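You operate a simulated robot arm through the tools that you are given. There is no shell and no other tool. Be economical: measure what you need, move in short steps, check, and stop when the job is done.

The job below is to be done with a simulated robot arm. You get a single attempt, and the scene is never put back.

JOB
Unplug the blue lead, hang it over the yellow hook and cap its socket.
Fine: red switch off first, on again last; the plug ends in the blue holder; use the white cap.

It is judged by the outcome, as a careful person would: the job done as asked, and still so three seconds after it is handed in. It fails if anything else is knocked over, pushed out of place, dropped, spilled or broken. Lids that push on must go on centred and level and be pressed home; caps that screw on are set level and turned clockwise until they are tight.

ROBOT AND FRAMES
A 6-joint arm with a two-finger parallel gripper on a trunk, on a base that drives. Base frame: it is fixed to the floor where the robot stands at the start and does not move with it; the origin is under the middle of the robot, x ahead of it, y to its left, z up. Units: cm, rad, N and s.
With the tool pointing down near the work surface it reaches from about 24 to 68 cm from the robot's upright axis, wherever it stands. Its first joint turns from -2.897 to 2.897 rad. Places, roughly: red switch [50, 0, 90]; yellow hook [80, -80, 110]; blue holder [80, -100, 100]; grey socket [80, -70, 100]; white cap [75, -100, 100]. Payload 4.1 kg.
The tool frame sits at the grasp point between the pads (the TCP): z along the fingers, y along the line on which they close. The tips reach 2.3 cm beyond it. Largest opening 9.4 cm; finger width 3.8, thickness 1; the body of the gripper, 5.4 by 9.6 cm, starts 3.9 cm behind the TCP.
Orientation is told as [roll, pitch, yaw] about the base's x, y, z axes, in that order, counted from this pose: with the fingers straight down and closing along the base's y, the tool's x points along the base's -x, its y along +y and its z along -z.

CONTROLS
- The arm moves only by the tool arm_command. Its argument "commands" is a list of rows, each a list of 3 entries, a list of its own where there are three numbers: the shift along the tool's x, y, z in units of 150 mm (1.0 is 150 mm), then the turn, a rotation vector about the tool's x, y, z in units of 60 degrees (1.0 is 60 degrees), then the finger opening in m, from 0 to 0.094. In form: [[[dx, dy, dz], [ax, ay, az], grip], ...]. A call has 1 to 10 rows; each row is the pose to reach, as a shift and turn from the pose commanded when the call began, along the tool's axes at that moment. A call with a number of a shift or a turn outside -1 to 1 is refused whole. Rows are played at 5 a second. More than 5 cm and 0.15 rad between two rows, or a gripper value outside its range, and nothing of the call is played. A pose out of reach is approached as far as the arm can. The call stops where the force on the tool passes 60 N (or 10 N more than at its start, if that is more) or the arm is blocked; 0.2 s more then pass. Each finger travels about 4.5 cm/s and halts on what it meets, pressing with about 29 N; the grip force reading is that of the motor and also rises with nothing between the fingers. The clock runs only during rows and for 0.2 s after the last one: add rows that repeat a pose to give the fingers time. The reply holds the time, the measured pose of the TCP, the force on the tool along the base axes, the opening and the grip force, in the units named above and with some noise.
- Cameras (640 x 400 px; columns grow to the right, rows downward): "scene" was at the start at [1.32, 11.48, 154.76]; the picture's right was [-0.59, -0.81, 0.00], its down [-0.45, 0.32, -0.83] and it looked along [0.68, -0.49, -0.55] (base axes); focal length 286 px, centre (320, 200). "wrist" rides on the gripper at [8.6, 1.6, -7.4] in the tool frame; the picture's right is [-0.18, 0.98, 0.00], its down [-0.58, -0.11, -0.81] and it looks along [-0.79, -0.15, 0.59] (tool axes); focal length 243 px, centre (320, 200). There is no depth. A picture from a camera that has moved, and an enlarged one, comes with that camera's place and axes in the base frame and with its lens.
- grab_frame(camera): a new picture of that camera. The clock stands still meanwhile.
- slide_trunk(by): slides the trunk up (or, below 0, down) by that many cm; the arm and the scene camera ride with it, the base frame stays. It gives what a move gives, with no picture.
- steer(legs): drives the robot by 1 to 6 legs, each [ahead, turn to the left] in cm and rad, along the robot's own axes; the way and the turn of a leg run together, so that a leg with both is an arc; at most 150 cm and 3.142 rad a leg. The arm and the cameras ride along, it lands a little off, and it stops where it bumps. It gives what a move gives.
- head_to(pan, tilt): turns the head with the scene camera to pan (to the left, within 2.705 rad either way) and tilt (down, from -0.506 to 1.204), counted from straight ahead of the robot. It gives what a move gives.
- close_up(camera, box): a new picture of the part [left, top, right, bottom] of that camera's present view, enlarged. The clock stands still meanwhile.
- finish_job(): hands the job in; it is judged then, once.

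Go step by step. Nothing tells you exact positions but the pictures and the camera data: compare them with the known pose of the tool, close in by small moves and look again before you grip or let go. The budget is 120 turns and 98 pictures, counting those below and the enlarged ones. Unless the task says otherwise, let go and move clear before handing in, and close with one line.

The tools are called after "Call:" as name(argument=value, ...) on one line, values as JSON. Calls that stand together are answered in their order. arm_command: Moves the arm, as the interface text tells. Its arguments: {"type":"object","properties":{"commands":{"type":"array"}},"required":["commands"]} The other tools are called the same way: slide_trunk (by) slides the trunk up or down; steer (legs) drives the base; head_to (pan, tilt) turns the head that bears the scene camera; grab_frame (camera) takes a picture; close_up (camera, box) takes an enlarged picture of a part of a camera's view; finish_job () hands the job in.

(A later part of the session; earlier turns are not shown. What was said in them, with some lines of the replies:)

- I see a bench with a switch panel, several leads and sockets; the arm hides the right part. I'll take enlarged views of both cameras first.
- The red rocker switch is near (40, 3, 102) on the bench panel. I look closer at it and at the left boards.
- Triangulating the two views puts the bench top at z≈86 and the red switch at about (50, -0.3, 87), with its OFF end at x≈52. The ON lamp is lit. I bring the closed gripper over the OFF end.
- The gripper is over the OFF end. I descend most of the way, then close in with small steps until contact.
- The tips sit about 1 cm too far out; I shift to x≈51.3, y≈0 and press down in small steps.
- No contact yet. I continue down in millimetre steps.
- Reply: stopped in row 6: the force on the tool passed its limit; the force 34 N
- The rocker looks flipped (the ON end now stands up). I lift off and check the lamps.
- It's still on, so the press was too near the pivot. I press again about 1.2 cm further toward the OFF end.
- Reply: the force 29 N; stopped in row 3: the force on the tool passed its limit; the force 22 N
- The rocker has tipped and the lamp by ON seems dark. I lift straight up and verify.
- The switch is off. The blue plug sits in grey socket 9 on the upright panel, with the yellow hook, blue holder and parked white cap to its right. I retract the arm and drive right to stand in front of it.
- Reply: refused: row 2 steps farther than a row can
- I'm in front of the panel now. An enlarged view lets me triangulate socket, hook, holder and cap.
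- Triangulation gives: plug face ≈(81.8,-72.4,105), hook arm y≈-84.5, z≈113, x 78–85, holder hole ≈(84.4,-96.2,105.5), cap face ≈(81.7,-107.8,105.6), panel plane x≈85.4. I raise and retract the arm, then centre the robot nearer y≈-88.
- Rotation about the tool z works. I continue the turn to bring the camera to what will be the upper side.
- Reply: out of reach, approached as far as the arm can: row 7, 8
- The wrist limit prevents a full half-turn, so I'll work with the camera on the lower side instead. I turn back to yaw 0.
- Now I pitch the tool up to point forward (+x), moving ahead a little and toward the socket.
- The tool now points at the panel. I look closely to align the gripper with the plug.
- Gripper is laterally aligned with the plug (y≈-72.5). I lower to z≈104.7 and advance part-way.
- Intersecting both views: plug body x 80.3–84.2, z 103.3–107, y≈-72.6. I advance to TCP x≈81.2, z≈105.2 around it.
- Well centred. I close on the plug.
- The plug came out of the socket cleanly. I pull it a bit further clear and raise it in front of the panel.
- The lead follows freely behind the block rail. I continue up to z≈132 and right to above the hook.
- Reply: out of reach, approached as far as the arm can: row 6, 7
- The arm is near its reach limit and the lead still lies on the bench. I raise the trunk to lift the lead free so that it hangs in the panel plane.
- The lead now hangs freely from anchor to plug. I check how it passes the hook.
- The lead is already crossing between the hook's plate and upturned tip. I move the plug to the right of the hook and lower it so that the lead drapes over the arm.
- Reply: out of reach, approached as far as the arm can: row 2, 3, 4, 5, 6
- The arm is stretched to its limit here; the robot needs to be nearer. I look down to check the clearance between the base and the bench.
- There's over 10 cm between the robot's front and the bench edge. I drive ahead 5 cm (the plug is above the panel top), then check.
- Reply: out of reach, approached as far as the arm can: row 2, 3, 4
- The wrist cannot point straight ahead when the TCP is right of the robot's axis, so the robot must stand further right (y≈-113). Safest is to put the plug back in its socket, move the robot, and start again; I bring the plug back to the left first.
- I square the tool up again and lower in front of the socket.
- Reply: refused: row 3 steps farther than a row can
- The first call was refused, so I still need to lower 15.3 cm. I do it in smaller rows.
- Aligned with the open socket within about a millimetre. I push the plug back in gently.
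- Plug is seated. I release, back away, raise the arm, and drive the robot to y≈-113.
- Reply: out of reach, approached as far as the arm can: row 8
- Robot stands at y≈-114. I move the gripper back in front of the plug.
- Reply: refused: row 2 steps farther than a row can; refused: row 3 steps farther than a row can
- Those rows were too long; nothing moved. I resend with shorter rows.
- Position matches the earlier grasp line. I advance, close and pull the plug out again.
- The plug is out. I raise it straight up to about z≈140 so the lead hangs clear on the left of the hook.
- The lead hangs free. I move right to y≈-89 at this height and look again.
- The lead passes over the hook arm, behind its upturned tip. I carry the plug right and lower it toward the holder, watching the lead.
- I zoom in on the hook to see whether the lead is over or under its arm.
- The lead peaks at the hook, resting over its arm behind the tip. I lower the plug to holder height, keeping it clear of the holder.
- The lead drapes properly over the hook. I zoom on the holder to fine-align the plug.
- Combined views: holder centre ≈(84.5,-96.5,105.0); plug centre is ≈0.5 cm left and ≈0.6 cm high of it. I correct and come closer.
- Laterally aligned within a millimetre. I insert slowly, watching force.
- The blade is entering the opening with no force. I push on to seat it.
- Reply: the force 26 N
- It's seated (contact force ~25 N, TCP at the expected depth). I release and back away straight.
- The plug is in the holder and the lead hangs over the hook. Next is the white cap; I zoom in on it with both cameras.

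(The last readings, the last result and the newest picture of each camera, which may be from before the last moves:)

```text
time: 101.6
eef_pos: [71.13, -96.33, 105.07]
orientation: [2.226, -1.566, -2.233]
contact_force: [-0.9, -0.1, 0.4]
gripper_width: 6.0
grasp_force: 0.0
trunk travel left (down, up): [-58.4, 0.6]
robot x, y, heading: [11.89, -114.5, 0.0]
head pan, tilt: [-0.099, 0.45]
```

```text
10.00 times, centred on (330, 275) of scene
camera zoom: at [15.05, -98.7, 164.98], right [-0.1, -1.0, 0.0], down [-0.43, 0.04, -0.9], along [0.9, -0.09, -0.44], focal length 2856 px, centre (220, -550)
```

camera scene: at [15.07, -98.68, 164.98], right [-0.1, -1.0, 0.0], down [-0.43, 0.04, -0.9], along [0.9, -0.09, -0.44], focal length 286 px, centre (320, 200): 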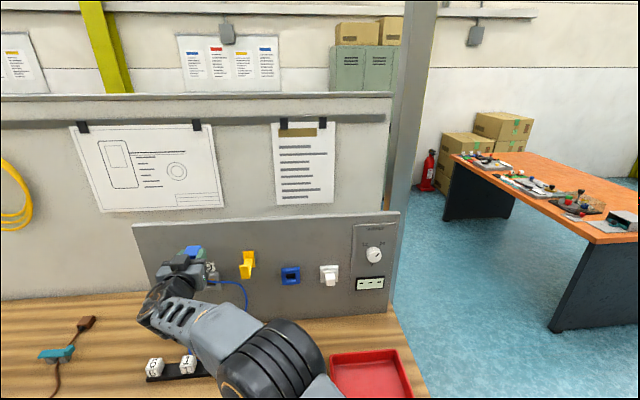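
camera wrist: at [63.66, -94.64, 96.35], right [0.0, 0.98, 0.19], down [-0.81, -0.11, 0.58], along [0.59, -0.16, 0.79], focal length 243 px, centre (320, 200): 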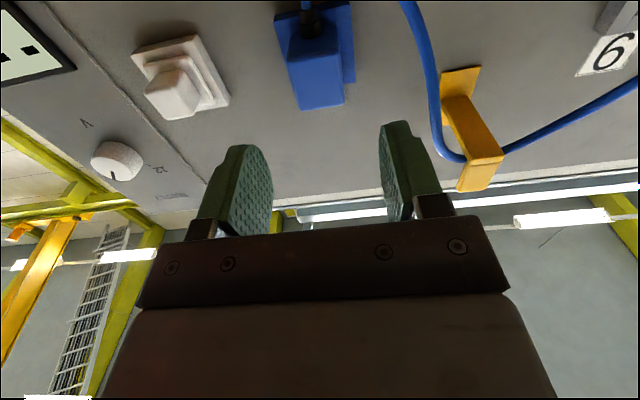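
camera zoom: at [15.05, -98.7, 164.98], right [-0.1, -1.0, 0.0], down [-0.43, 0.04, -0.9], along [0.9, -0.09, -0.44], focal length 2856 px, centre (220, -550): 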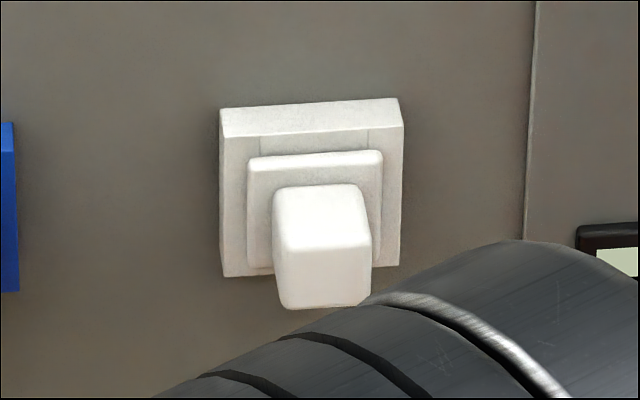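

The cap's knob spans x 81.2–83.9, centre (y -108.5, z 104.95), about 2.9 cm wide. I line up in front of it.

Call:
arm_command(commands=[[[0, -0.27, -0.05], [0, 0, 0], 0.055], [[0.005, -0.54, -0.05], [0, 0, 0], 0.055], [[0.01, -0.81, 0], [0, 0, 0], 0.055], [[0.01, -0.81, 0.2], [0, 0, 0], 0.055], [[0.01, -0.81, 0.3], [0, 0, 0], 0.055], [[0.01, -0.81, 0.3], [0, 0, 0], 0.055]])

Call:
grab_frame(camera="wrist")

Call:
close_up(camera="scene", box=[290, 250, 370, 310])

```text
time: 103.0
eef_pos: [76.09, -105.41, 105.49]
orientation: [-1.55, -1.552, 1.524]
contact_force: [-0.5, 0.2, 0.2]
gripper_width: 5.52
grasp_force: 0.0
out of reach, approached as far as the arm can: row 2, 3, 4, 5, 6
trunk travel left (down, up): [-58.4, 0.6]
robot x, y, heading: [11.53, -114.29, 0.001]
head pan, tilt: [-0.099, 0.45]
```

```text
28 pictures are left
camera wrist: at [68.81, -103.71, 96.73], right [0.03, 0.99, 0.17], down [-0.81, -0.08, 0.58], along [0.59, -0.15, 0.79], focal length 243 px, centre (320, 200)
```

wrist: 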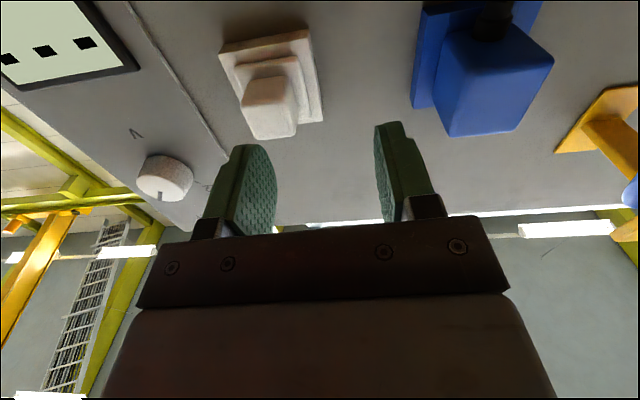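

```text
6.67 times, centred on (330, 280) of scene
camera zoom: at [15.04, -98.73, 164.98], right [-0.1, -1.0, 0.0], down [-0.43, 0.04, -0.9], along [0.9, -0.09, -0.44], focal length 1904 px, centre (253, -333)
```

zoom: 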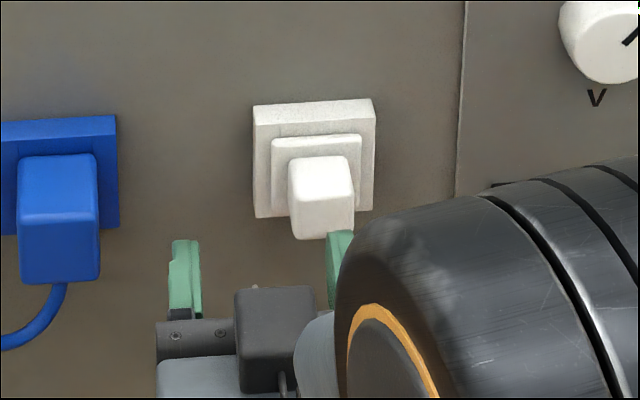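

The wrist limit again: the robot must be ~9 cm further right for the cap. I back the arm off and shift the base.

Call:
arm_command(commands=[[[0, 0.1, -0.25], [0, 0, 0], 0.055], [[-0.1, 0.15, -0.5], [0, 0, 0], 0.055], [[-0.35, 0.2, -0.6], [0, 0, 0], 0.055], [[-0.6, 0.2, -0.6], [0, 0, 0], 0.055]])

Call:
steer(legs=[[-10, 0], [0, -1.571], [10, 0], [0, 1.571], [10, 0]])

```text
time: 104.0
eef_pos: [66.78, -102.7, 114.86]
orientation: [2.136, -1.563, -2.139]
contact_force: [0.6, -0.5, 0.2]
gripper_width: 5.49
grasp_force: 0.0
out of reach, approached as far as the arm can: row 1, 2
trunk travel left (down, up): [-58.4, 0.6]
robot x, y, heading: [11.62, -114.6, -0.005]
head pan, tilt: [-0.099, 0.45]
```

```text
time: 114.2
eef_pos: [66.76, -110.99, 114.74]
orientation: [2.103, -1.564, -2.081]
contact_force: [1.1, 1.0, 0.2]
gripper_width: 5.49
grasp_force: 0.1
trunk travel left (down, up): [-58.4, 0.6]
robot x, y, heading: [12.26, -124.47, 0.025]
head pan, tilt: [-0.099, 0.45]
```

Robot at y≈-124.5. I line up with the cap again.

Call:
arm_command(commands=[[[0.25, 0.06, 0], [0.021, 0, 0], 0.055], [[0.45, 0.12, 0.1], [0.021, 0, 0], 0.055], [[0.645, 0.16, 0.25], [0.021, 0, 0], 0.055], [[0.645, 0.16, 0.45], [0.021, 0, 0], 0.055], [[0.645, 0.16, 0.48], [0.021, 0, 0], 0.055]])

Call:
grab_frame(camera="wrist")

Call:
close_up(camera="scene", box=[200, 230, 360, 330])

```text
time: 115.3
eef_pos: [74.21, -108.54, 105.13]
orientation: [2.182, -1.563, -2.184]
contact_force: [0.4, 0.0, 0.9]
gripper_width: 5.5
grasp_force: 0.0
trunk travel left (down, up): [-58.4, 0.6]
robot x, y, heading: [12.21, -124.22, 0.024]
head pan, tilt: [-0.099, 0.45]
```

```text
26 pictures are left
camera wrist: at [66.66, -106.87, 96.61], right [0.0, 0.98, 0.19], down [-0.81, -0.11, 0.58], along [0.59, -0.15, 0.79], focal length 243 px, centre (320, 200)
```

wrist: 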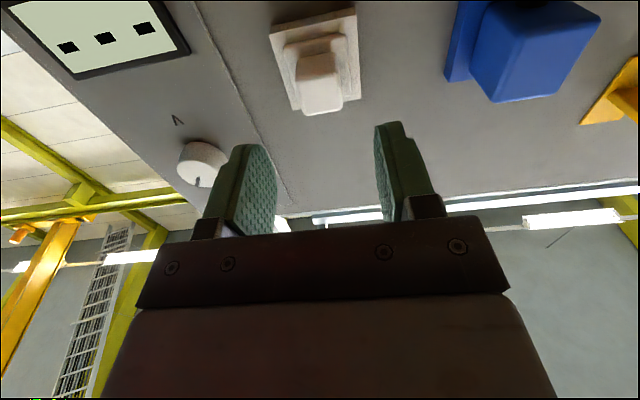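

```text
4.00 times, centred on (280, 280) of scene
camera zoom: at [14.95, -108.36, 164.98], right [-0.07, -1.0, 0.0], down [-0.43, 0.03, -0.9], along [0.9, -0.07, -0.44], focal length 1143 px, centre (480, -120)
```

zoom: 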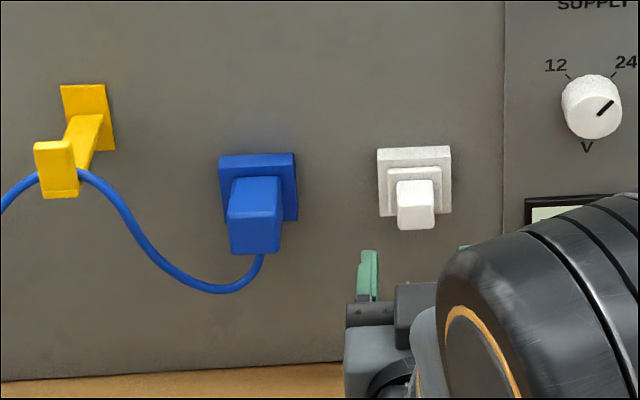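

Aligned. I advance over the knob and close on it.

Call:
arm_command(commands=[[[0.005, 0, 0.2], [0, 0, 0], 0.055], [[0.005, 0, 0.36], [0, 0, 0], 0.055], [[0.005, 0, 0.46], [0, 0, 0], 0.055], [[0.005, 0, 0.46], [0, 0, 0], 0.055], [[0.005, 0, 0.46], [0, 0, 0], 0.04], [[0.005, 0, 0.46], [0, 0, 0], 0.03], [[0.005, 0, 0.46], [0, 0, 0], 0.018], [[0.005, 0, 0.46], [0, 0, 0], 0.018], [[0.005, 0, 0.46], [0, 0, 0], 0.018]])

Call:
grab_frame(camera="wrist")

```text
time: 117.3
eef_pos: [80.82, -108.57, 105.25]
orientation: [2.172, -1.563, -2.175]
contact_force: [-0.5, -2.2, -0.4]
gripper_width: 2.72
grasp_force: 28.8
trunk travel left (down, up): [-58.4, 0.6]
robot x, y, heading: [12.17, -124.41, 0.025]
head pan, tilt: [-0.099, 0.45]
```

```text
24 pictures are left
camera wrist: at [73.46, -106.83, 96.49], right [0.0, 0.98, 0.19], down [-0.81, -0.11, 0.58], along [0.59, -0.15, 0.79], focal length 243 px, centre (320, 200)
```

wrist: 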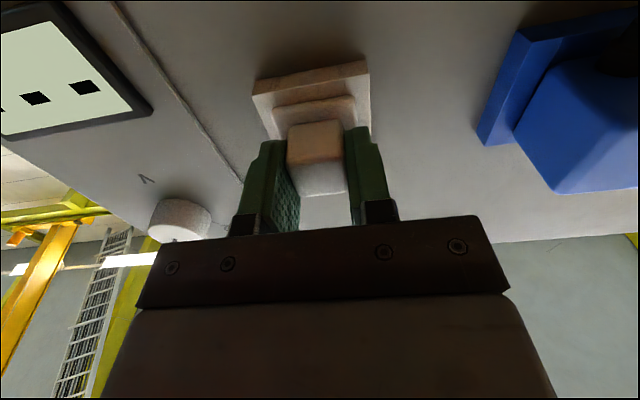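

Cap gripped (2.7 cm). I pull it straight out.

Call:
arm_command(commands=[[[0, 0, -0.04], [0, 0, 0], 0.018], [[0, 0, -0.08], [0, 0, 0], 0.018], [[0, 0, -0.14], [0, 0, 0], 0.018], [[0, 0, -0.22], [0, 0, 0], 0.018], [[0, 0, -0.4], [0, 0, 0], 0.018], [[0, 0, -0.6], [0, 0, 0], 0.018], [[0, 0, -0.6], [0, 0, 0], 0.018]])

Call:
grab_frame(camera="wrist")

```text
time: 119.0
eef_pos: [71.82, -108.33, 105.0]
orientation: [2.19, -1.564, -2.192]
contact_force: [-0.2, -0.7, -0.8]
gripper_width: 2.69
grasp_force: 29.3
trunk travel left (down, up): [-58.4, 0.6]
robot x, y, heading: [12.0, -124.71, 0.026]
head pan, tilt: [-0.099, 0.45]
```

```text
23 pictures are left
camera wrist: at [64.37, -106.61, 96.31], right [0.0, 0.98, 0.19], down [-0.81, -0.11, 0.58], along [0.59, -0.15, 0.79], focal length 243 px, centre (320, 200)
```

wrist: 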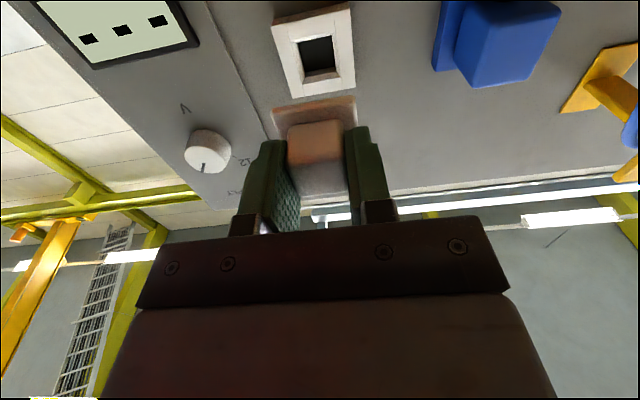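

The cap is in hand. I back off, raise, and drive the base ~27 cm left so the socket is comfortably in reach.

Call:
arm_command(commands=[[[-0.2, 0, -0.15], [0, 0, 0], 0.018], [[-0.4, 0, -0.3], [0, 0, 0], 0.018], [[-0.6, 0, -0.35], [0, 0, 0], 0.018], [[-0.6, 0, -0.35], [0, 0, 0], 0.018]])

Call:
steer(legs=[[-10, 0], [0, -1.596], [-27, 0], [0, 1.571], [10, 0]])

Call:
grab_frame(camera="scene")

```text
time: 120.0
eef_pos: [66.47, -108.35, 114.09]
orientation: [2.097, -1.564, -2.096]
contact_force: [-0.4, -0.9, -0.1]
gripper_width: 2.7
grasp_force: 28.9
trunk travel left (down, up): [-58.4, 0.6]
robot x, y, heading: [11.95, -124.19, 0.021]
head pan, tilt: [-0.099, 0.45]
```

```text
time: 131.1
eef_pos: [68.84, -88.53, 114.2]
orientation: [2.054, -1.565, -2.158]
contact_force: [0.9, -0.4, -0.6]
gripper_width: 2.69
grasp_force: 28.7
trunk travel left (down, up): [-58.4, 0.6]
robot x, y, heading: [12.93, -98.62, -0.073]
head pan, tilt: [-0.099, 0.45]
```

```text
22 pictures are left
camera scene: at [17.62, -83.15, 164.98], right [-0.17, -0.98, 0.0], down [-0.43, 0.08, -0.9], along [0.89, -0.16, -0.44], focal length 286 px, centre (320, 200)
```

scene: 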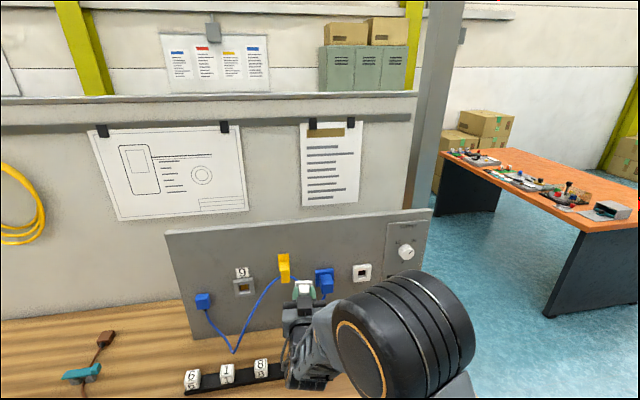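

Nearly there; I square up the tool and move in front of socket 9, staying in front of the hook.

Call:
arm_command(commands=[[[0.05, 0.25, -0.05], [-0.05, 0, 0], 0.018], [[0.15, 0.5, -0.1], [-0.0993, 0, 0], 0.018], [[0.3, 0.75, -0.12], [-0.0993, 0, 0], 0.018], [[0.45, 1, -0.14], [-0.0993, 0, 0], 0.018], [[0.59, 1, -0.14], [-0.0993, 0, 0], 0.018], [[0.59, 1, -0.14], [-0.0993, 0, 0], 0.018]])

Call:
grab_frame(camera="wrist")

Call:
close_up(camera="scene", box=[180, 240, 340, 360])

```text
time: 132.5
eef_pos: [68.31, -73.45, 105.19]
orientation: [2.22, -1.564, -2.219]
contact_force: [-0.6, -0.2, 0.0]
gripper_width: 2.7
grasp_force: 29.1
trunk travel left (down, up): [-58.4, 0.6]
robot x, y, heading: [13.11, -98.66, -0.072]
head pan, tilt: [-0.099, 0.45]
```

```text
21 pictures are left
camera wrist: at [60.87, -71.84, 96.48], right [0.0, 0.98, 0.19], down [-0.81, -0.11, 0.58], along [0.59, -0.15, 0.79], focal length 243 px, centre (320, 200)
```

wrist: 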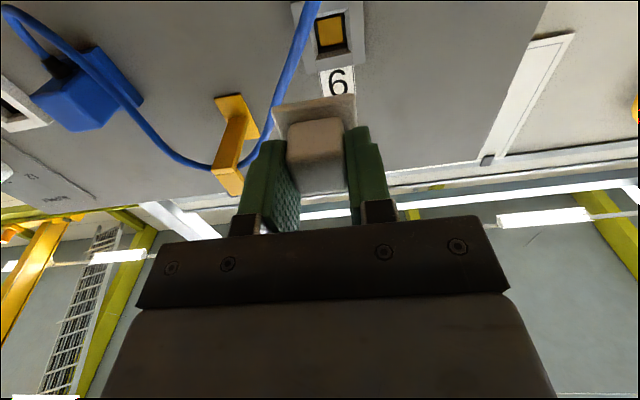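

```text
3.33 times, centred on (260, 300) of scene
camera zoom: at [17.52, -83.15, 164.98], right [-0.17, -0.98, 0.0], down [-0.43, 0.08, -0.9], along [0.89, -0.16, -0.44], focal length 952 px, centre (520, -133)
```

zoom: 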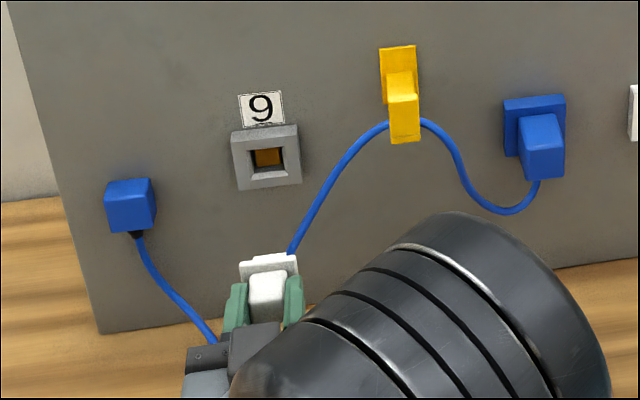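

The lead runs just right of the socket, so the cap can pass. I close in to x≈76 and check alignment.

Call:
arm_command(commands=[[[0, 0.06, 0.05], [0, 0, 0], 0.018], [[0, 0.065, 0.3], [0, 0, 0], 0.018], [[0, 0.065, 0.5], [0, 0, 0], 0.018], [[0, 0.065, 0.5], [0, 0, 0], 0.018]])

Call:
close_up(camera="wrist", box=[230, 0, 390, 200])

Call:
close_up(camera="scene", box=[205, 255, 285, 315])

```text
time: 133.5
eef_pos: [75.79, -72.56, 105.5]
orientation: [2.26, -1.565, -2.258]
contact_force: [0.0, 0.1, 0.2]
gripper_width: 2.68
grasp_force: 29.4
trunk travel left (down, up): [-58.4, 0.6]
robot x, y, heading: [13.2, -98.54, -0.077]
head pan, tilt: [-0.099, 0.45]
```

```text
2.00 times, centred on (310, 100) of wrist
camera zoom: at [68.31, -70.77, 96.77], right [0.0, 0.98, 0.19], down [-0.81, -0.11, 0.58], along [0.59, -0.15, 0.79], focal length 485 px, centre (340, 400)
```

zoom: 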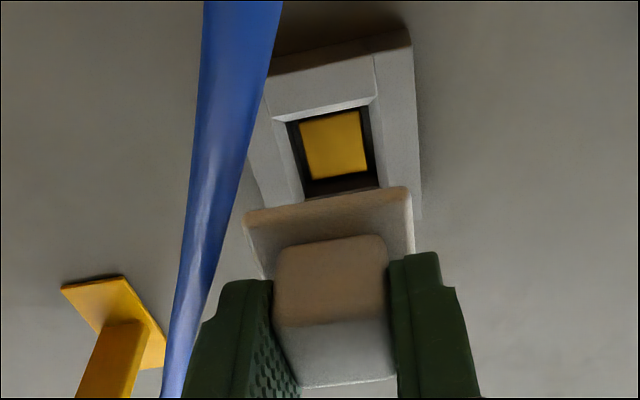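

```text
6.67 times, centred on (245, 285) of scene
camera zoom: at [17.5, -83.13, 164.98], right [-0.17, -0.98, 0.0], down [-0.43, 0.08, -0.9], along [0.89, -0.16, -0.44], focal length 1904 px, centre (820, -367)
```

zoom: 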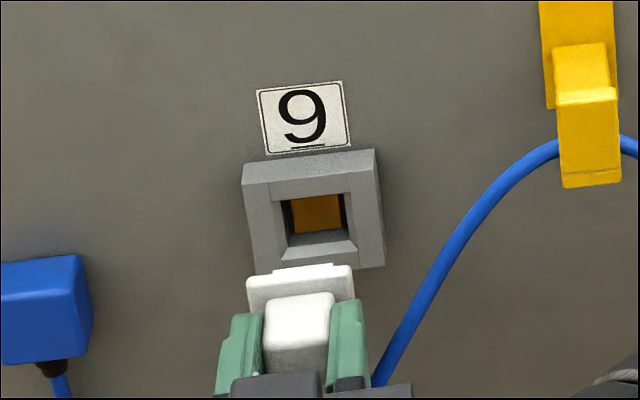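

Alignment is good; a 3 mm drop is needed. I insert slowly.

Call:
arm_command(commands=[[[0.02, 0.004, 0.08], [0, 0, 0], 0.018], [[0.02, 0.004, 0.16], [0, 0, 0], 0.018], [[0.02, 0.004, 0.2], [0, 0, 0], 0.018], [[0.02, 0.004, 0.2], [0, 0, 0], 0.018]])

Call:
close_up(camera="wrist", box=[230, 0, 390, 200])

Call:
close_up(camera="scene", box=[205, 255, 285, 315])

```text
time: 134.5
eef_pos: [78.84, -72.37, 105.27]
orientation: [2.267, -1.564, -2.267]
contact_force: [-0.2, -0.1, -0.3]
gripper_width: 2.71
grasp_force: 28.8
trunk travel left (down, up): [-58.4, 0.6]
robot x, y, heading: [12.9, -98.56, -0.076]
head pan, tilt: [-0.099, 0.45]
```

```text
2.00 times, centred on (310, 100) of wrist
camera zoom: at [71.4, -70.58, 96.58], right [0.0, 0.98, 0.19], down [-0.81, -0.11, 0.58], along [0.59, -0.15, 0.79], focal length 485 px, centre (340, 400)
```

zoom: 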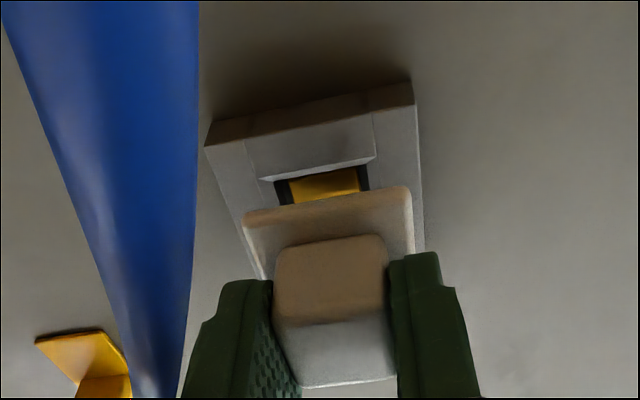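

```text
6.67 times, centred on (245, 285) of scene
camera zoom: at [17.51, -83.13, 164.98], right [-0.17, -0.98, 0.0], down [-0.43, 0.08, -0.9], along [0.89, -0.16, -0.44], focal length 1904 px, centre (820, -367)
```

zoom: 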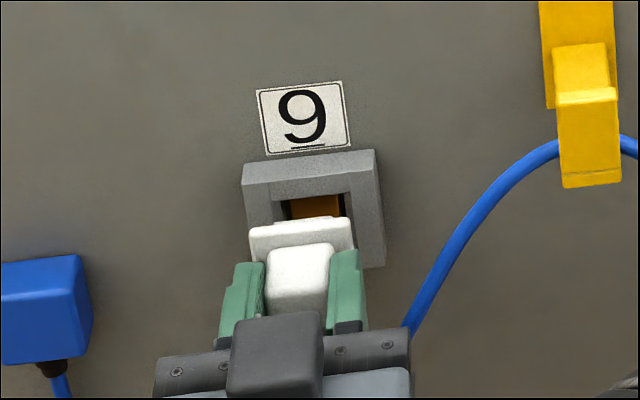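

A 2 mm shift to the right, then push in with force monitoring.

Call:
arm_command(commands=[[[0, -0.013, 0], [0, 0, 0], 0.018], [[0, -0.013, 0.04], [0, 0, 0], 0.018], [[0, -0.013, 0.08], [0, 0, 0], 0.018], [[0, -0.013, 0.11], [0, 0, 0], 0.018], [[0, -0.013, 0.13], [0, 0, 0], 0.018], [[0, -0.013, 0.13], [0, 0, 0], 0.018]])

Call:
close_up(camera="wrist", box=[230, 0, 390, 200])

Call:
close_up(camera="scene", box=[205, 255, 285, 315])

```text
time: 135.9
eef_pos: [80.64, -72.39, 105.05]
orientation: [2.241, -1.564, -2.239]
contact_force: [0.1, 0.7, -0.4]
gripper_width: 2.71
grasp_force: 29.2
trunk travel left (down, up): [-58.4, 0.6]
robot x, y, heading: [12.98, -98.7, -0.075]
head pan, tilt: [-0.099, 0.45]
```

```text
2.00 times, centred on (310, 100) of wrist
camera zoom: at [73.26, -70.75, 96.42], right [0.0, 0.98, 0.19], down [-0.81, -0.11, 0.58], along [0.59, -0.15, 0.79], focal length 485 px, centre (340, 400)
```

zoom: 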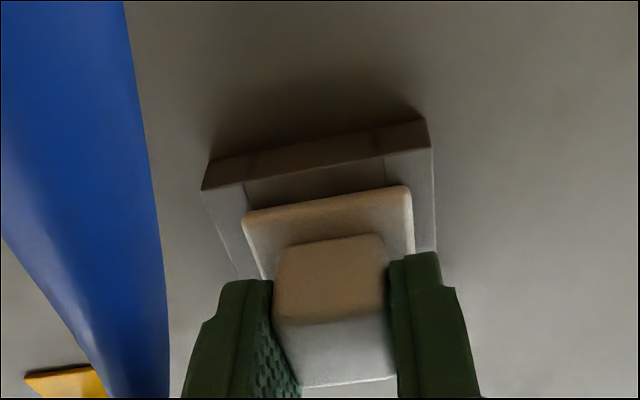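

```text
6.67 times, centred on (245, 285) of scene
camera zoom: at [17.52, -83.13, 164.98], right [-0.17, -0.98, 0.0], down [-0.43, 0.08, -0.9], along [0.89, -0.16, -0.44], focal length 1904 px, centre (820, -367)
```

zoom: 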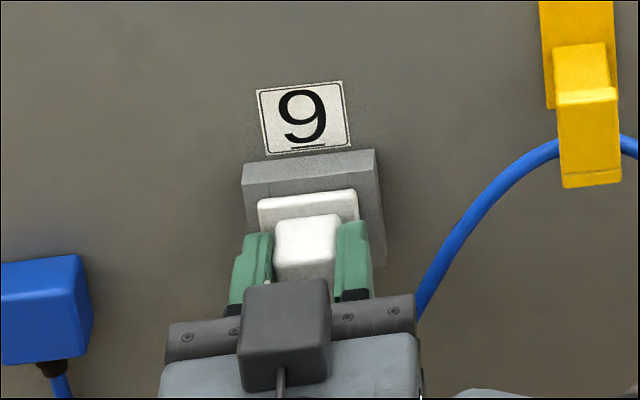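

It's entering freely and centred. I push until it bottoms out.

Call:
arm_command(commands=[[[0, 0, 0.013], [0, 0, 0], 0.018], [[0, 0, 0.026], [0, 0, 0], 0.018], [[0, 0, 0.039], [0, 0, 0], 0.018], [[0, 0, 0.052], [0, 0, 0], 0.018], [[0, 0, 0.06], [0, 0, 0], 0.018]])

Call:
close_up(camera="scene", box=[205, 255, 285, 315])

```text
time: 137.1
eef_pos: [81.39, -72.41, 105.21]
orientation: [2.4, -1.564, -2.398]
contact_force: [-30.3, -5.2, -4.1]
gripper_width: 2.72
grasp_force: 28.8
trunk travel left (down, up): [-58.4, 0.6]
robot x, y, heading: [12.88, -98.42, -0.076]
head pan, tilt: [-0.099, 0.45]
```

```text
6.67 times, centred on (245, 285) of scene
camera zoom: at [17.06, -83.2, 165.0], right [-0.17, -0.98, 0.0], down [-0.43, 0.08, -0.9], along [0.89, -0.16, -0.43], focal length 1904 px, centre (820, -367)
```

zoom: 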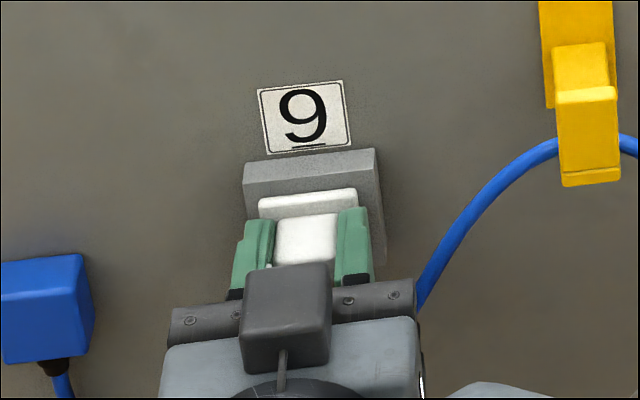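

Bottomed with ~30 N. I open a little, withdraw, and look.

Call:
arm_command(commands=[[[0, 0, -0.03], [0, 0, 0], 0.03], [[0, 0, -0.03], [0, 0, 0], 0.042], [[0, 0, -0.03], [0, 0, 0], 0.042], [[0, 0, -0.15], [0, 0, 0], 0.042], [[0, 0, -0.3], [0, 0, 0], 0.042], [[0, 0, -0.5], [0, 0, 0], 0.042], [[0, 0, -0.5], [0, 0, 0], 0]])

Call:
close_up(camera="wrist", box=[230, 0, 390, 200])

Call:
close_up(camera="scene", box=[205, 255, 285, 315])

```text
time: 138.7
eef_pos: [74.1, -72.34, 105.29]
orientation: [2.265, -1.563, -2.263]
contact_force: [-0.3, -0.1, 0.0]
gripper_width: 0.69
grasp_force: 0.0
trunk travel left (down, up): [-58.4, 0.6]
robot x, y, heading: [12.79, -98.77, -0.078]
head pan, tilt: [-0.099, 0.45]
```

```text
2.00 times, centred on (310, 100) of wrist
camera zoom: at [66.64, -70.61, 96.5], right [0.0, 0.98, 0.19], down [-0.81, -0.11, 0.58], along [0.59, -0.15, 0.79], focal length 485 px, centre (340, 400)
```

zoom: 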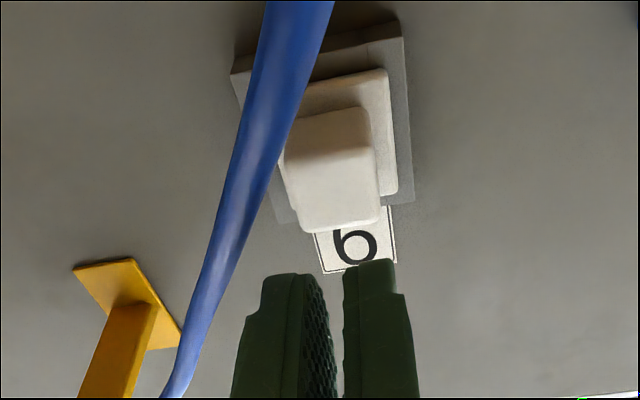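

```text
6.67 times, centred on (245, 285) of scene
camera zoom: at [17.49, -83.14, 164.98], right [-0.17, -0.98, 0.0], down [-0.43, 0.08, -0.9], along [0.89, -0.16, -0.44], focal length 1904 px, centre (820, -367)
```

zoom: 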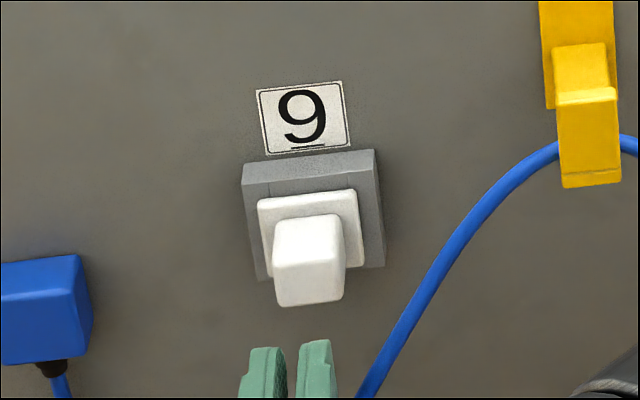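

The cap sits centred on the socket. I press it home with the closed fingertips.

Call:
arm_command(commands=[[[0, -0.01, 0.05], [0, 0, 0], 0], [[0, -0.01, 0.15], [0, 0, 0], 0], [[0, -0.01, 0.25], [0, 0, 0], 0], [[0, -0.01, 0.3], [0, 0, 0], 0], [[0, -0.01, 0.33], [0, 0, 0], 0], [[0, -0.01, 0.36], [0, 0, 0], 0], [[0, -0.01, 0.39], [0, 0, 0], 0], [[0, -0.01, 0.42], [0, 0, 0], 0]])

Call:
arm_command(commands=[[[0, 0, -0.1], [0, 0, 0], 0], [[0, 0, -0.3], [0, 0, 0], 0], [[0, 0, -0.5], [0, 0, 0], 0], [[0, 0, -0.5], [0, 0, 0], 0]])

Call:
close_up(camera="scene", box=[205, 255, 285, 315])

```text
time: 140.2
eef_pos: [78.45, -72.56, 105.2]
orientation: [2.338, -1.567, -2.332]
contact_force: [-38.6, -9.4, 12.3]
gripper_width: 0.02
grasp_force: 29.0
trunk travel left (down, up): [-58.4, 0.6]
robot x, y, heading: [12.88, -98.67, -0.075]
head pan, tilt: [-0.099, 0.45]
stopped in row 7: the force on the tool passed its limit (the readings are from after the stop); the commanded pose is now the measured one
```

```text
time: 141.2
eef_pos: [71.61, -72.29, 104.88]
orientation: [0.487, -1.567, -0.483]
contact_force: [0.9, -0.5, -0.5]
gripper_width: 0.02
grasp_force: 29.8
trunk travel left (down, up): [-58.4, 0.6]
robot x, y, heading: [13.25, -98.79, -0.071]
head pan, tilt: [-0.099, 0.45]
```

```text
6.67 times, centred on (245, 285) of scene
camera zoom: at [17.39, -83.12, 164.98], right [-0.17, -0.98, 0.0], down [-0.43, 0.07, -0.9], along [0.89, -0.16, -0.44], focal length 1904 px, centre (820, -367)
```

zoom: 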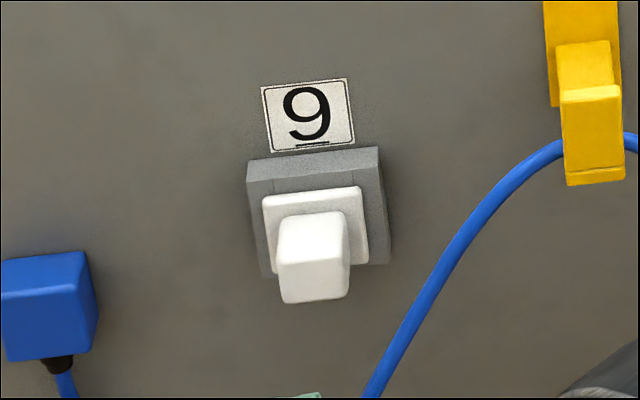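

I check from below whether the flange is flush with the socket face.

Call:
close_up(camera="wrist", box=[270, 0, 390, 90])

```text
4.44 times, centred on (330, 45) of wrist
camera zoom: at [64.11, -70.69, 96.19], right [0.0, 0.98, 0.19], down [-0.8, -0.11, 0.58], along [0.59, -0.15, 0.79], focal length 1078 px, centre (276, 889)
```

zoom: 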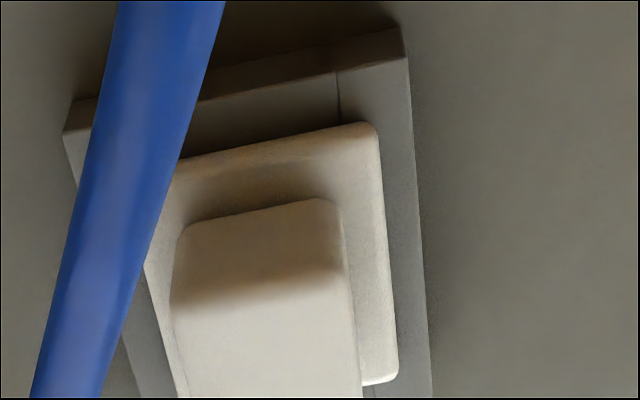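

The cap is flush. I retreat, raise the arm and drive back to the switch.

Call:
arm_command(commands=[[[0, 0, -0.3], [0, 0, 0], 0], [[-0.2, 0, -0.5], [0, 0, 0], 0], [[-0.4, 0, -0.7], [0, 0, 0], 0], [[-0.65, 0, -0.8], [0, 0, 0], 0], [[-0.9, 0, -0.8], [0, 0, 0], 0], [[-0.9, 0, -0.8], [0, 0, 0], 0]])

Call:
grab_frame(camera="scene")

Call:
steer(legs=[[-12, 0], [0, 1.646], [98.5, 0], [0, -1.571]])

```text
time: 142.6
eef_pos: [59.62, -72.39, 118.44]
orientation: [0.342, -1.565, -0.339]
contact_force: [-0.5, -0.7, 0.0]
gripper_width: 0.0
grasp_force: 29.4
trunk travel left (down, up): [-58.4, 0.6]
robot x, y, heading: [13.26, -98.46, -0.073]
head pan, tilt: [-0.099, 0.45]
```

```text
8 pictures are left
camera scene: at [17.38, -83.13, 164.98], right [-0.17, -0.98, 0.0], down [-0.43, 0.07, -0.9], along [0.89, -0.16, -0.44], focal length 286 px, centre (320, 200)
```

scene: 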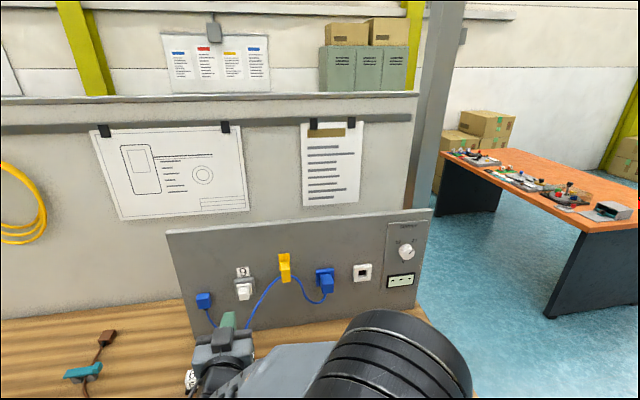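

```text
time: 156.4
eef_pos: [40.44, 29.08, 118.32]
orientation: [0.5, -1.567, -0.4]
contact_force: [0.6, -0.5, 0.5]
gripper_width: 0.01
grasp_force: 28.8
trunk travel left (down, up): [-58.4, 0.6]
robot x, y, heading: [-3.26, -1.48, 0.025]
head pan, tilt: [-0.099, 0.45]
```

All good at the panel, and I'm back at the switch side. I turn the tool downward and move over the switch.

Call:
arm_command(commands=[[[0, -0.13, 0], [0, 0.14, 0], 0], [[0, -0.26, 0], [0, 0.28, 0], 0], [[0, -0.39, 0], [0, 0.42, 0], 0], [[0, -0.52, 0], [0, 0.56, 0], 0], [[0, -0.65, 0], [0, 0.7, 0], 0], [[0, -0.78, 0], [0, 0.84, 0], 0], [[0, -0.91, 0], [0, 0.98, 0], 0], [[0, -0.91, 0], [0, 0.98, 0], 0]])

Call:
arm_command(commands=[[[0, -0.2, 0], [0, 0.14, 0], 0], [[0, -0.4, 0], [0, 0.28, 0], 0], [[0, -0.6, 0], [0, 0.42, 0], 0], [[0, -0.8, 0], [0, 0.52, 0], 0], [[0, -0.95, 0], [0, 0.52, 0], 0], [[0, -0.95, 0], [0, 0.52, 0], 0]])

Call:
slide_trunk(by=-9)

```text
time: 158.2
eef_pos: [41.85, 15.17, 118.45]
orientation: [0.003, -0.541, 0.103]
contact_force: [0.6, -0.1, 0.9]
gripper_width: 0.03
grasp_force: 29.3
trunk travel left (down, up): [-58.4, 0.6]
robot x, y, heading: [-3.25, -1.49, 0.022]
head pan, tilt: [-0.099, 0.45]
```

```text
time: 159.6
eef_pos: [43.35, 1.42, 118.29]
orientation: [0.002, 0.006, 0.105]
contact_force: [0.9, 0.5, -0.6]
gripper_width: 0.0
grasp_force: 28.7
trunk travel left (down, up): [-58.4, 0.6]
robot x, y, heading: [-3.26, -1.74, 0.027]
head pan, tilt: [-0.099, 0.45]
```

```text
time: 160.8
eef_pos: [43.43, 1.48, 109.33]
orientation: [0.002, 0.003, 0.102]
contact_force: [0.4, -0.4, 0.3]
gripper_width: 0.0
grasp_force: 29.5
trunk travel left (down, up): [-49.4, 9.6]
robot x, y, heading: [-3.05, -1.93, 0.027]
head pan, tilt: [-0.099, 0.45]
```

Call:
arm_command(commands=[[[-0.1, -0.05, 0.25], [0, 0, 0.049], 0], [[-0.2, -0.1, 0.5], [0, 0, 0.098], 0], [[-0.223, -0.113, 0.75], [0, 0, 0.098], 0], [[-0.223, -0.113, 0.97], [0, 0, 0.098], 0], [[-0.223, -0.113, 0.97], [0, 0, 0.098], 0]])

Call:
grab_frame(camera="wrist")

```text
time: 162.0
eef_pos: [46.9, -0.39, 94.69]
orientation: [0.003, 0.003, 0.001]
contact_force: [-0.1, 0.0, 0.0]
gripper_width: 0.0
grasp_force: 28.7
trunk travel left (down, up): [-49.4, 9.6]
robot x, y, heading: [-3.3, -1.8, 0.03]
head pan, tilt: [-0.099, 0.45]
```

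```text
7 pictures are left
camera wrist: at [38.26, 1.37, 102.15], right [0.18, 0.98, 0.0], down [0.58, -0.11, 0.8], along [0.79, -0.15, -0.59], focal length 243 px, centre (320, 200)
```

wrist: 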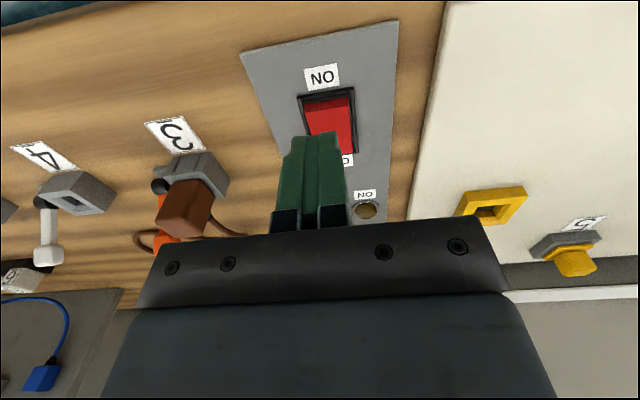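

The raised ON end is at about x 46.5, y 0.3. I press down on it.

Call:
arm_command(commands=[[[0, 0.04, 0.15], [0, 0, 0], 0], [[0, 0.04, 0.28], [0, 0, 0], 0], [[0, 0.04, 0.34], [0, 0, 0], 0], [[0, 0.04, 0.37], [0, 0, 0], 0], [[0, 0.04, 0.39], [0, 0, 0], 0], [[0, 0.04, 0.405], [0, 0, 0], 0], [[0, 0.04, 0.42], [0, 0, 0], 0], [[0, 0.04, 0.43], [0, 0, 0], 0], [[0, 0.04, 0.44], [0, 0, 0], 0]])

Call:
grab_frame(camera="wrist")

```text
time: 164.0
eef_pos: [46.78, 0.65, 88.71]
orientation: [0.001, -0.002, 0.002]
contact_force: [-3.0, -13.0, 32.6]
gripper_width: 0.0
grasp_force: 28.6
trunk travel left (down, up): [-49.4, 9.6]
robot x, y, heading: [-3.34, -1.62, 0.026]
head pan, tilt: [-0.099, 0.45]
```

```text
6 pictures are left
camera wrist: at [38.14, 2.29, 95.91], right [0.18, 0.98, 0.0], down [0.58, -0.11, 0.81], along [0.79, -0.15, -0.59], focal length 243 px, centre (320, 200)
```

wrist: 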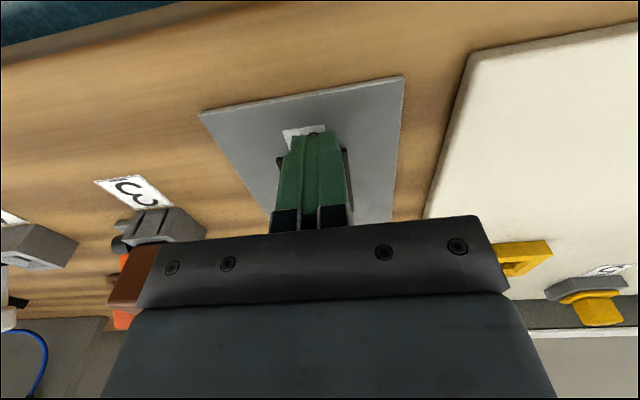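

Contact made (~33 N). I lift and check the lamp.

Call:
arm_command(commands=[[[0, 0, -0.1], [0, 0, 0], 0], [[0, 0, -0.4], [0, 0, 0], 0], [[0, 0, -0.7], [0, 0, 0], 0], [[0, 0, -0.7], [0, 0, 0], 0]])

Call:
grab_frame(camera="wrist")

```text
time: 165.0
eef_pos: [47.04, 0.66, 98.78]
orientation: [0.001, 0.003, 0.002]
contact_force: [0.5, 0.6, 0.7]
gripper_width: 0.0
grasp_force: 29.0
trunk travel left (down, up): [-49.4, 9.6]
robot x, y, heading: [-3.33, -1.46, 0.031]
head pan, tilt: [-0.099, 0.45]
```

```text
5 pictures are left
camera wrist: at [38.54, 2.27, 106.26], right [0.18, 0.98, 0.0], down [0.58, -0.11, 0.8], along [0.79, -0.15, -0.6], focal length 243 px, centre (320, 200)
```

wrist: 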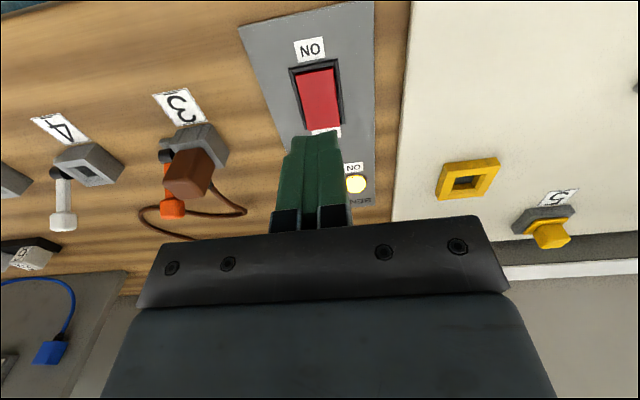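

The ON lamp is lit again. I raise the arm clear and take a last look at the panel.

Call:
arm_command(commands=[[[0.1, 0, -0.25], [0, 0, 0], 0], [[0.25, 0, -0.5], [0, 0, 0], 0], [[0.4, 0, -0.75], [0, 0, 0], 0], [[0.5, 0, -1], [0, 0, 0], 0], [[0.5, 0, -1], [0, 0, 0], 0]])

Call:
head_to(pan=-0.625, tilt=0.585)

Call:
grab_frame(camera="scene")

Call:
close_up(camera="scene", box=[310, 90, 470, 220])

```text
time: 166.2
eef_pos: [39.45, 0.73, 113.82]
orientation: [0.002, 0.004, 0.002]
contact_force: [-0.4, -1.3, 0.3]
gripper_width: 0.0
grasp_force: 29.3
trunk travel left (down, up): [-49.4, 9.6]
robot x, y, heading: [-3.47, -1.55, 0.026]
head pan, tilt: [-0.099, 0.45]
```

```text
time: 167.2
eef_pos: [39.44, 0.73, 113.77]
orientation: [0.002, 0.004, 0.003]
contact_force: [-0.3, -0.4, 0.0]
gripper_width: 0.0
grasp_force: 28.3
trunk travel left (down, up): [-49.4, 9.6]
robot x, y, heading: [-3.19, -1.83, 0.028]
head pan, tilt: [-0.625, 0.585]
```

```text
4 pictures are left
camera scene: at [-2.27, 9.9, 154.77], right [-0.56, -0.83, 0.0], down [-0.46, 0.31, -0.83], along [0.69, -0.47, -0.55], focal length 286 px, centre (320, 200)
```

scene: 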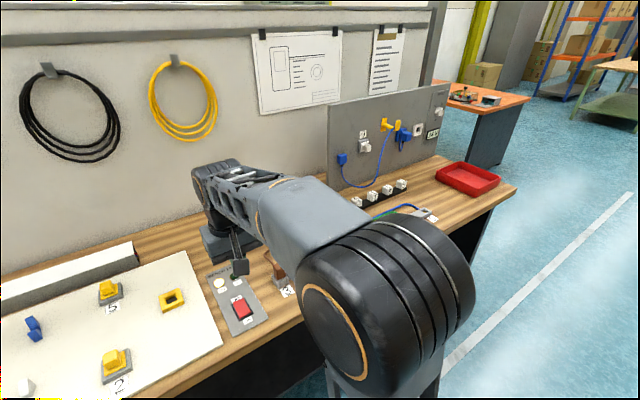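

```text
3.08 times, centred on (390, 155) of scene
camera zoom: at [-2.27, 9.9, 154.77], right [-0.56, -0.83, 0.0], down [-0.46, 0.31, -0.83], along [0.69, -0.47, -0.55], focal length 879 px, centre (105, 338)
```

zoom: 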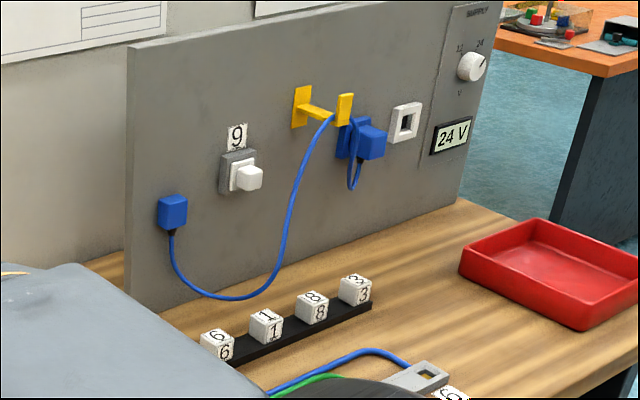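

The lead hangs over the yellow hook, the plug is in the blue holder, and the white cap is on socket 9. The supply reads 24 V, the blocks and tray are undisturbed and the gripper is clear, so I hand in.

Call:
finish_job()

```text
The job is handed in.
```

The job is finished and handed in: the blue lead is unplugged and hung over the yellow hook, its plug is in the blue holder, the white cap is pressed onto socket 9, and the red switch went off first and back on last.
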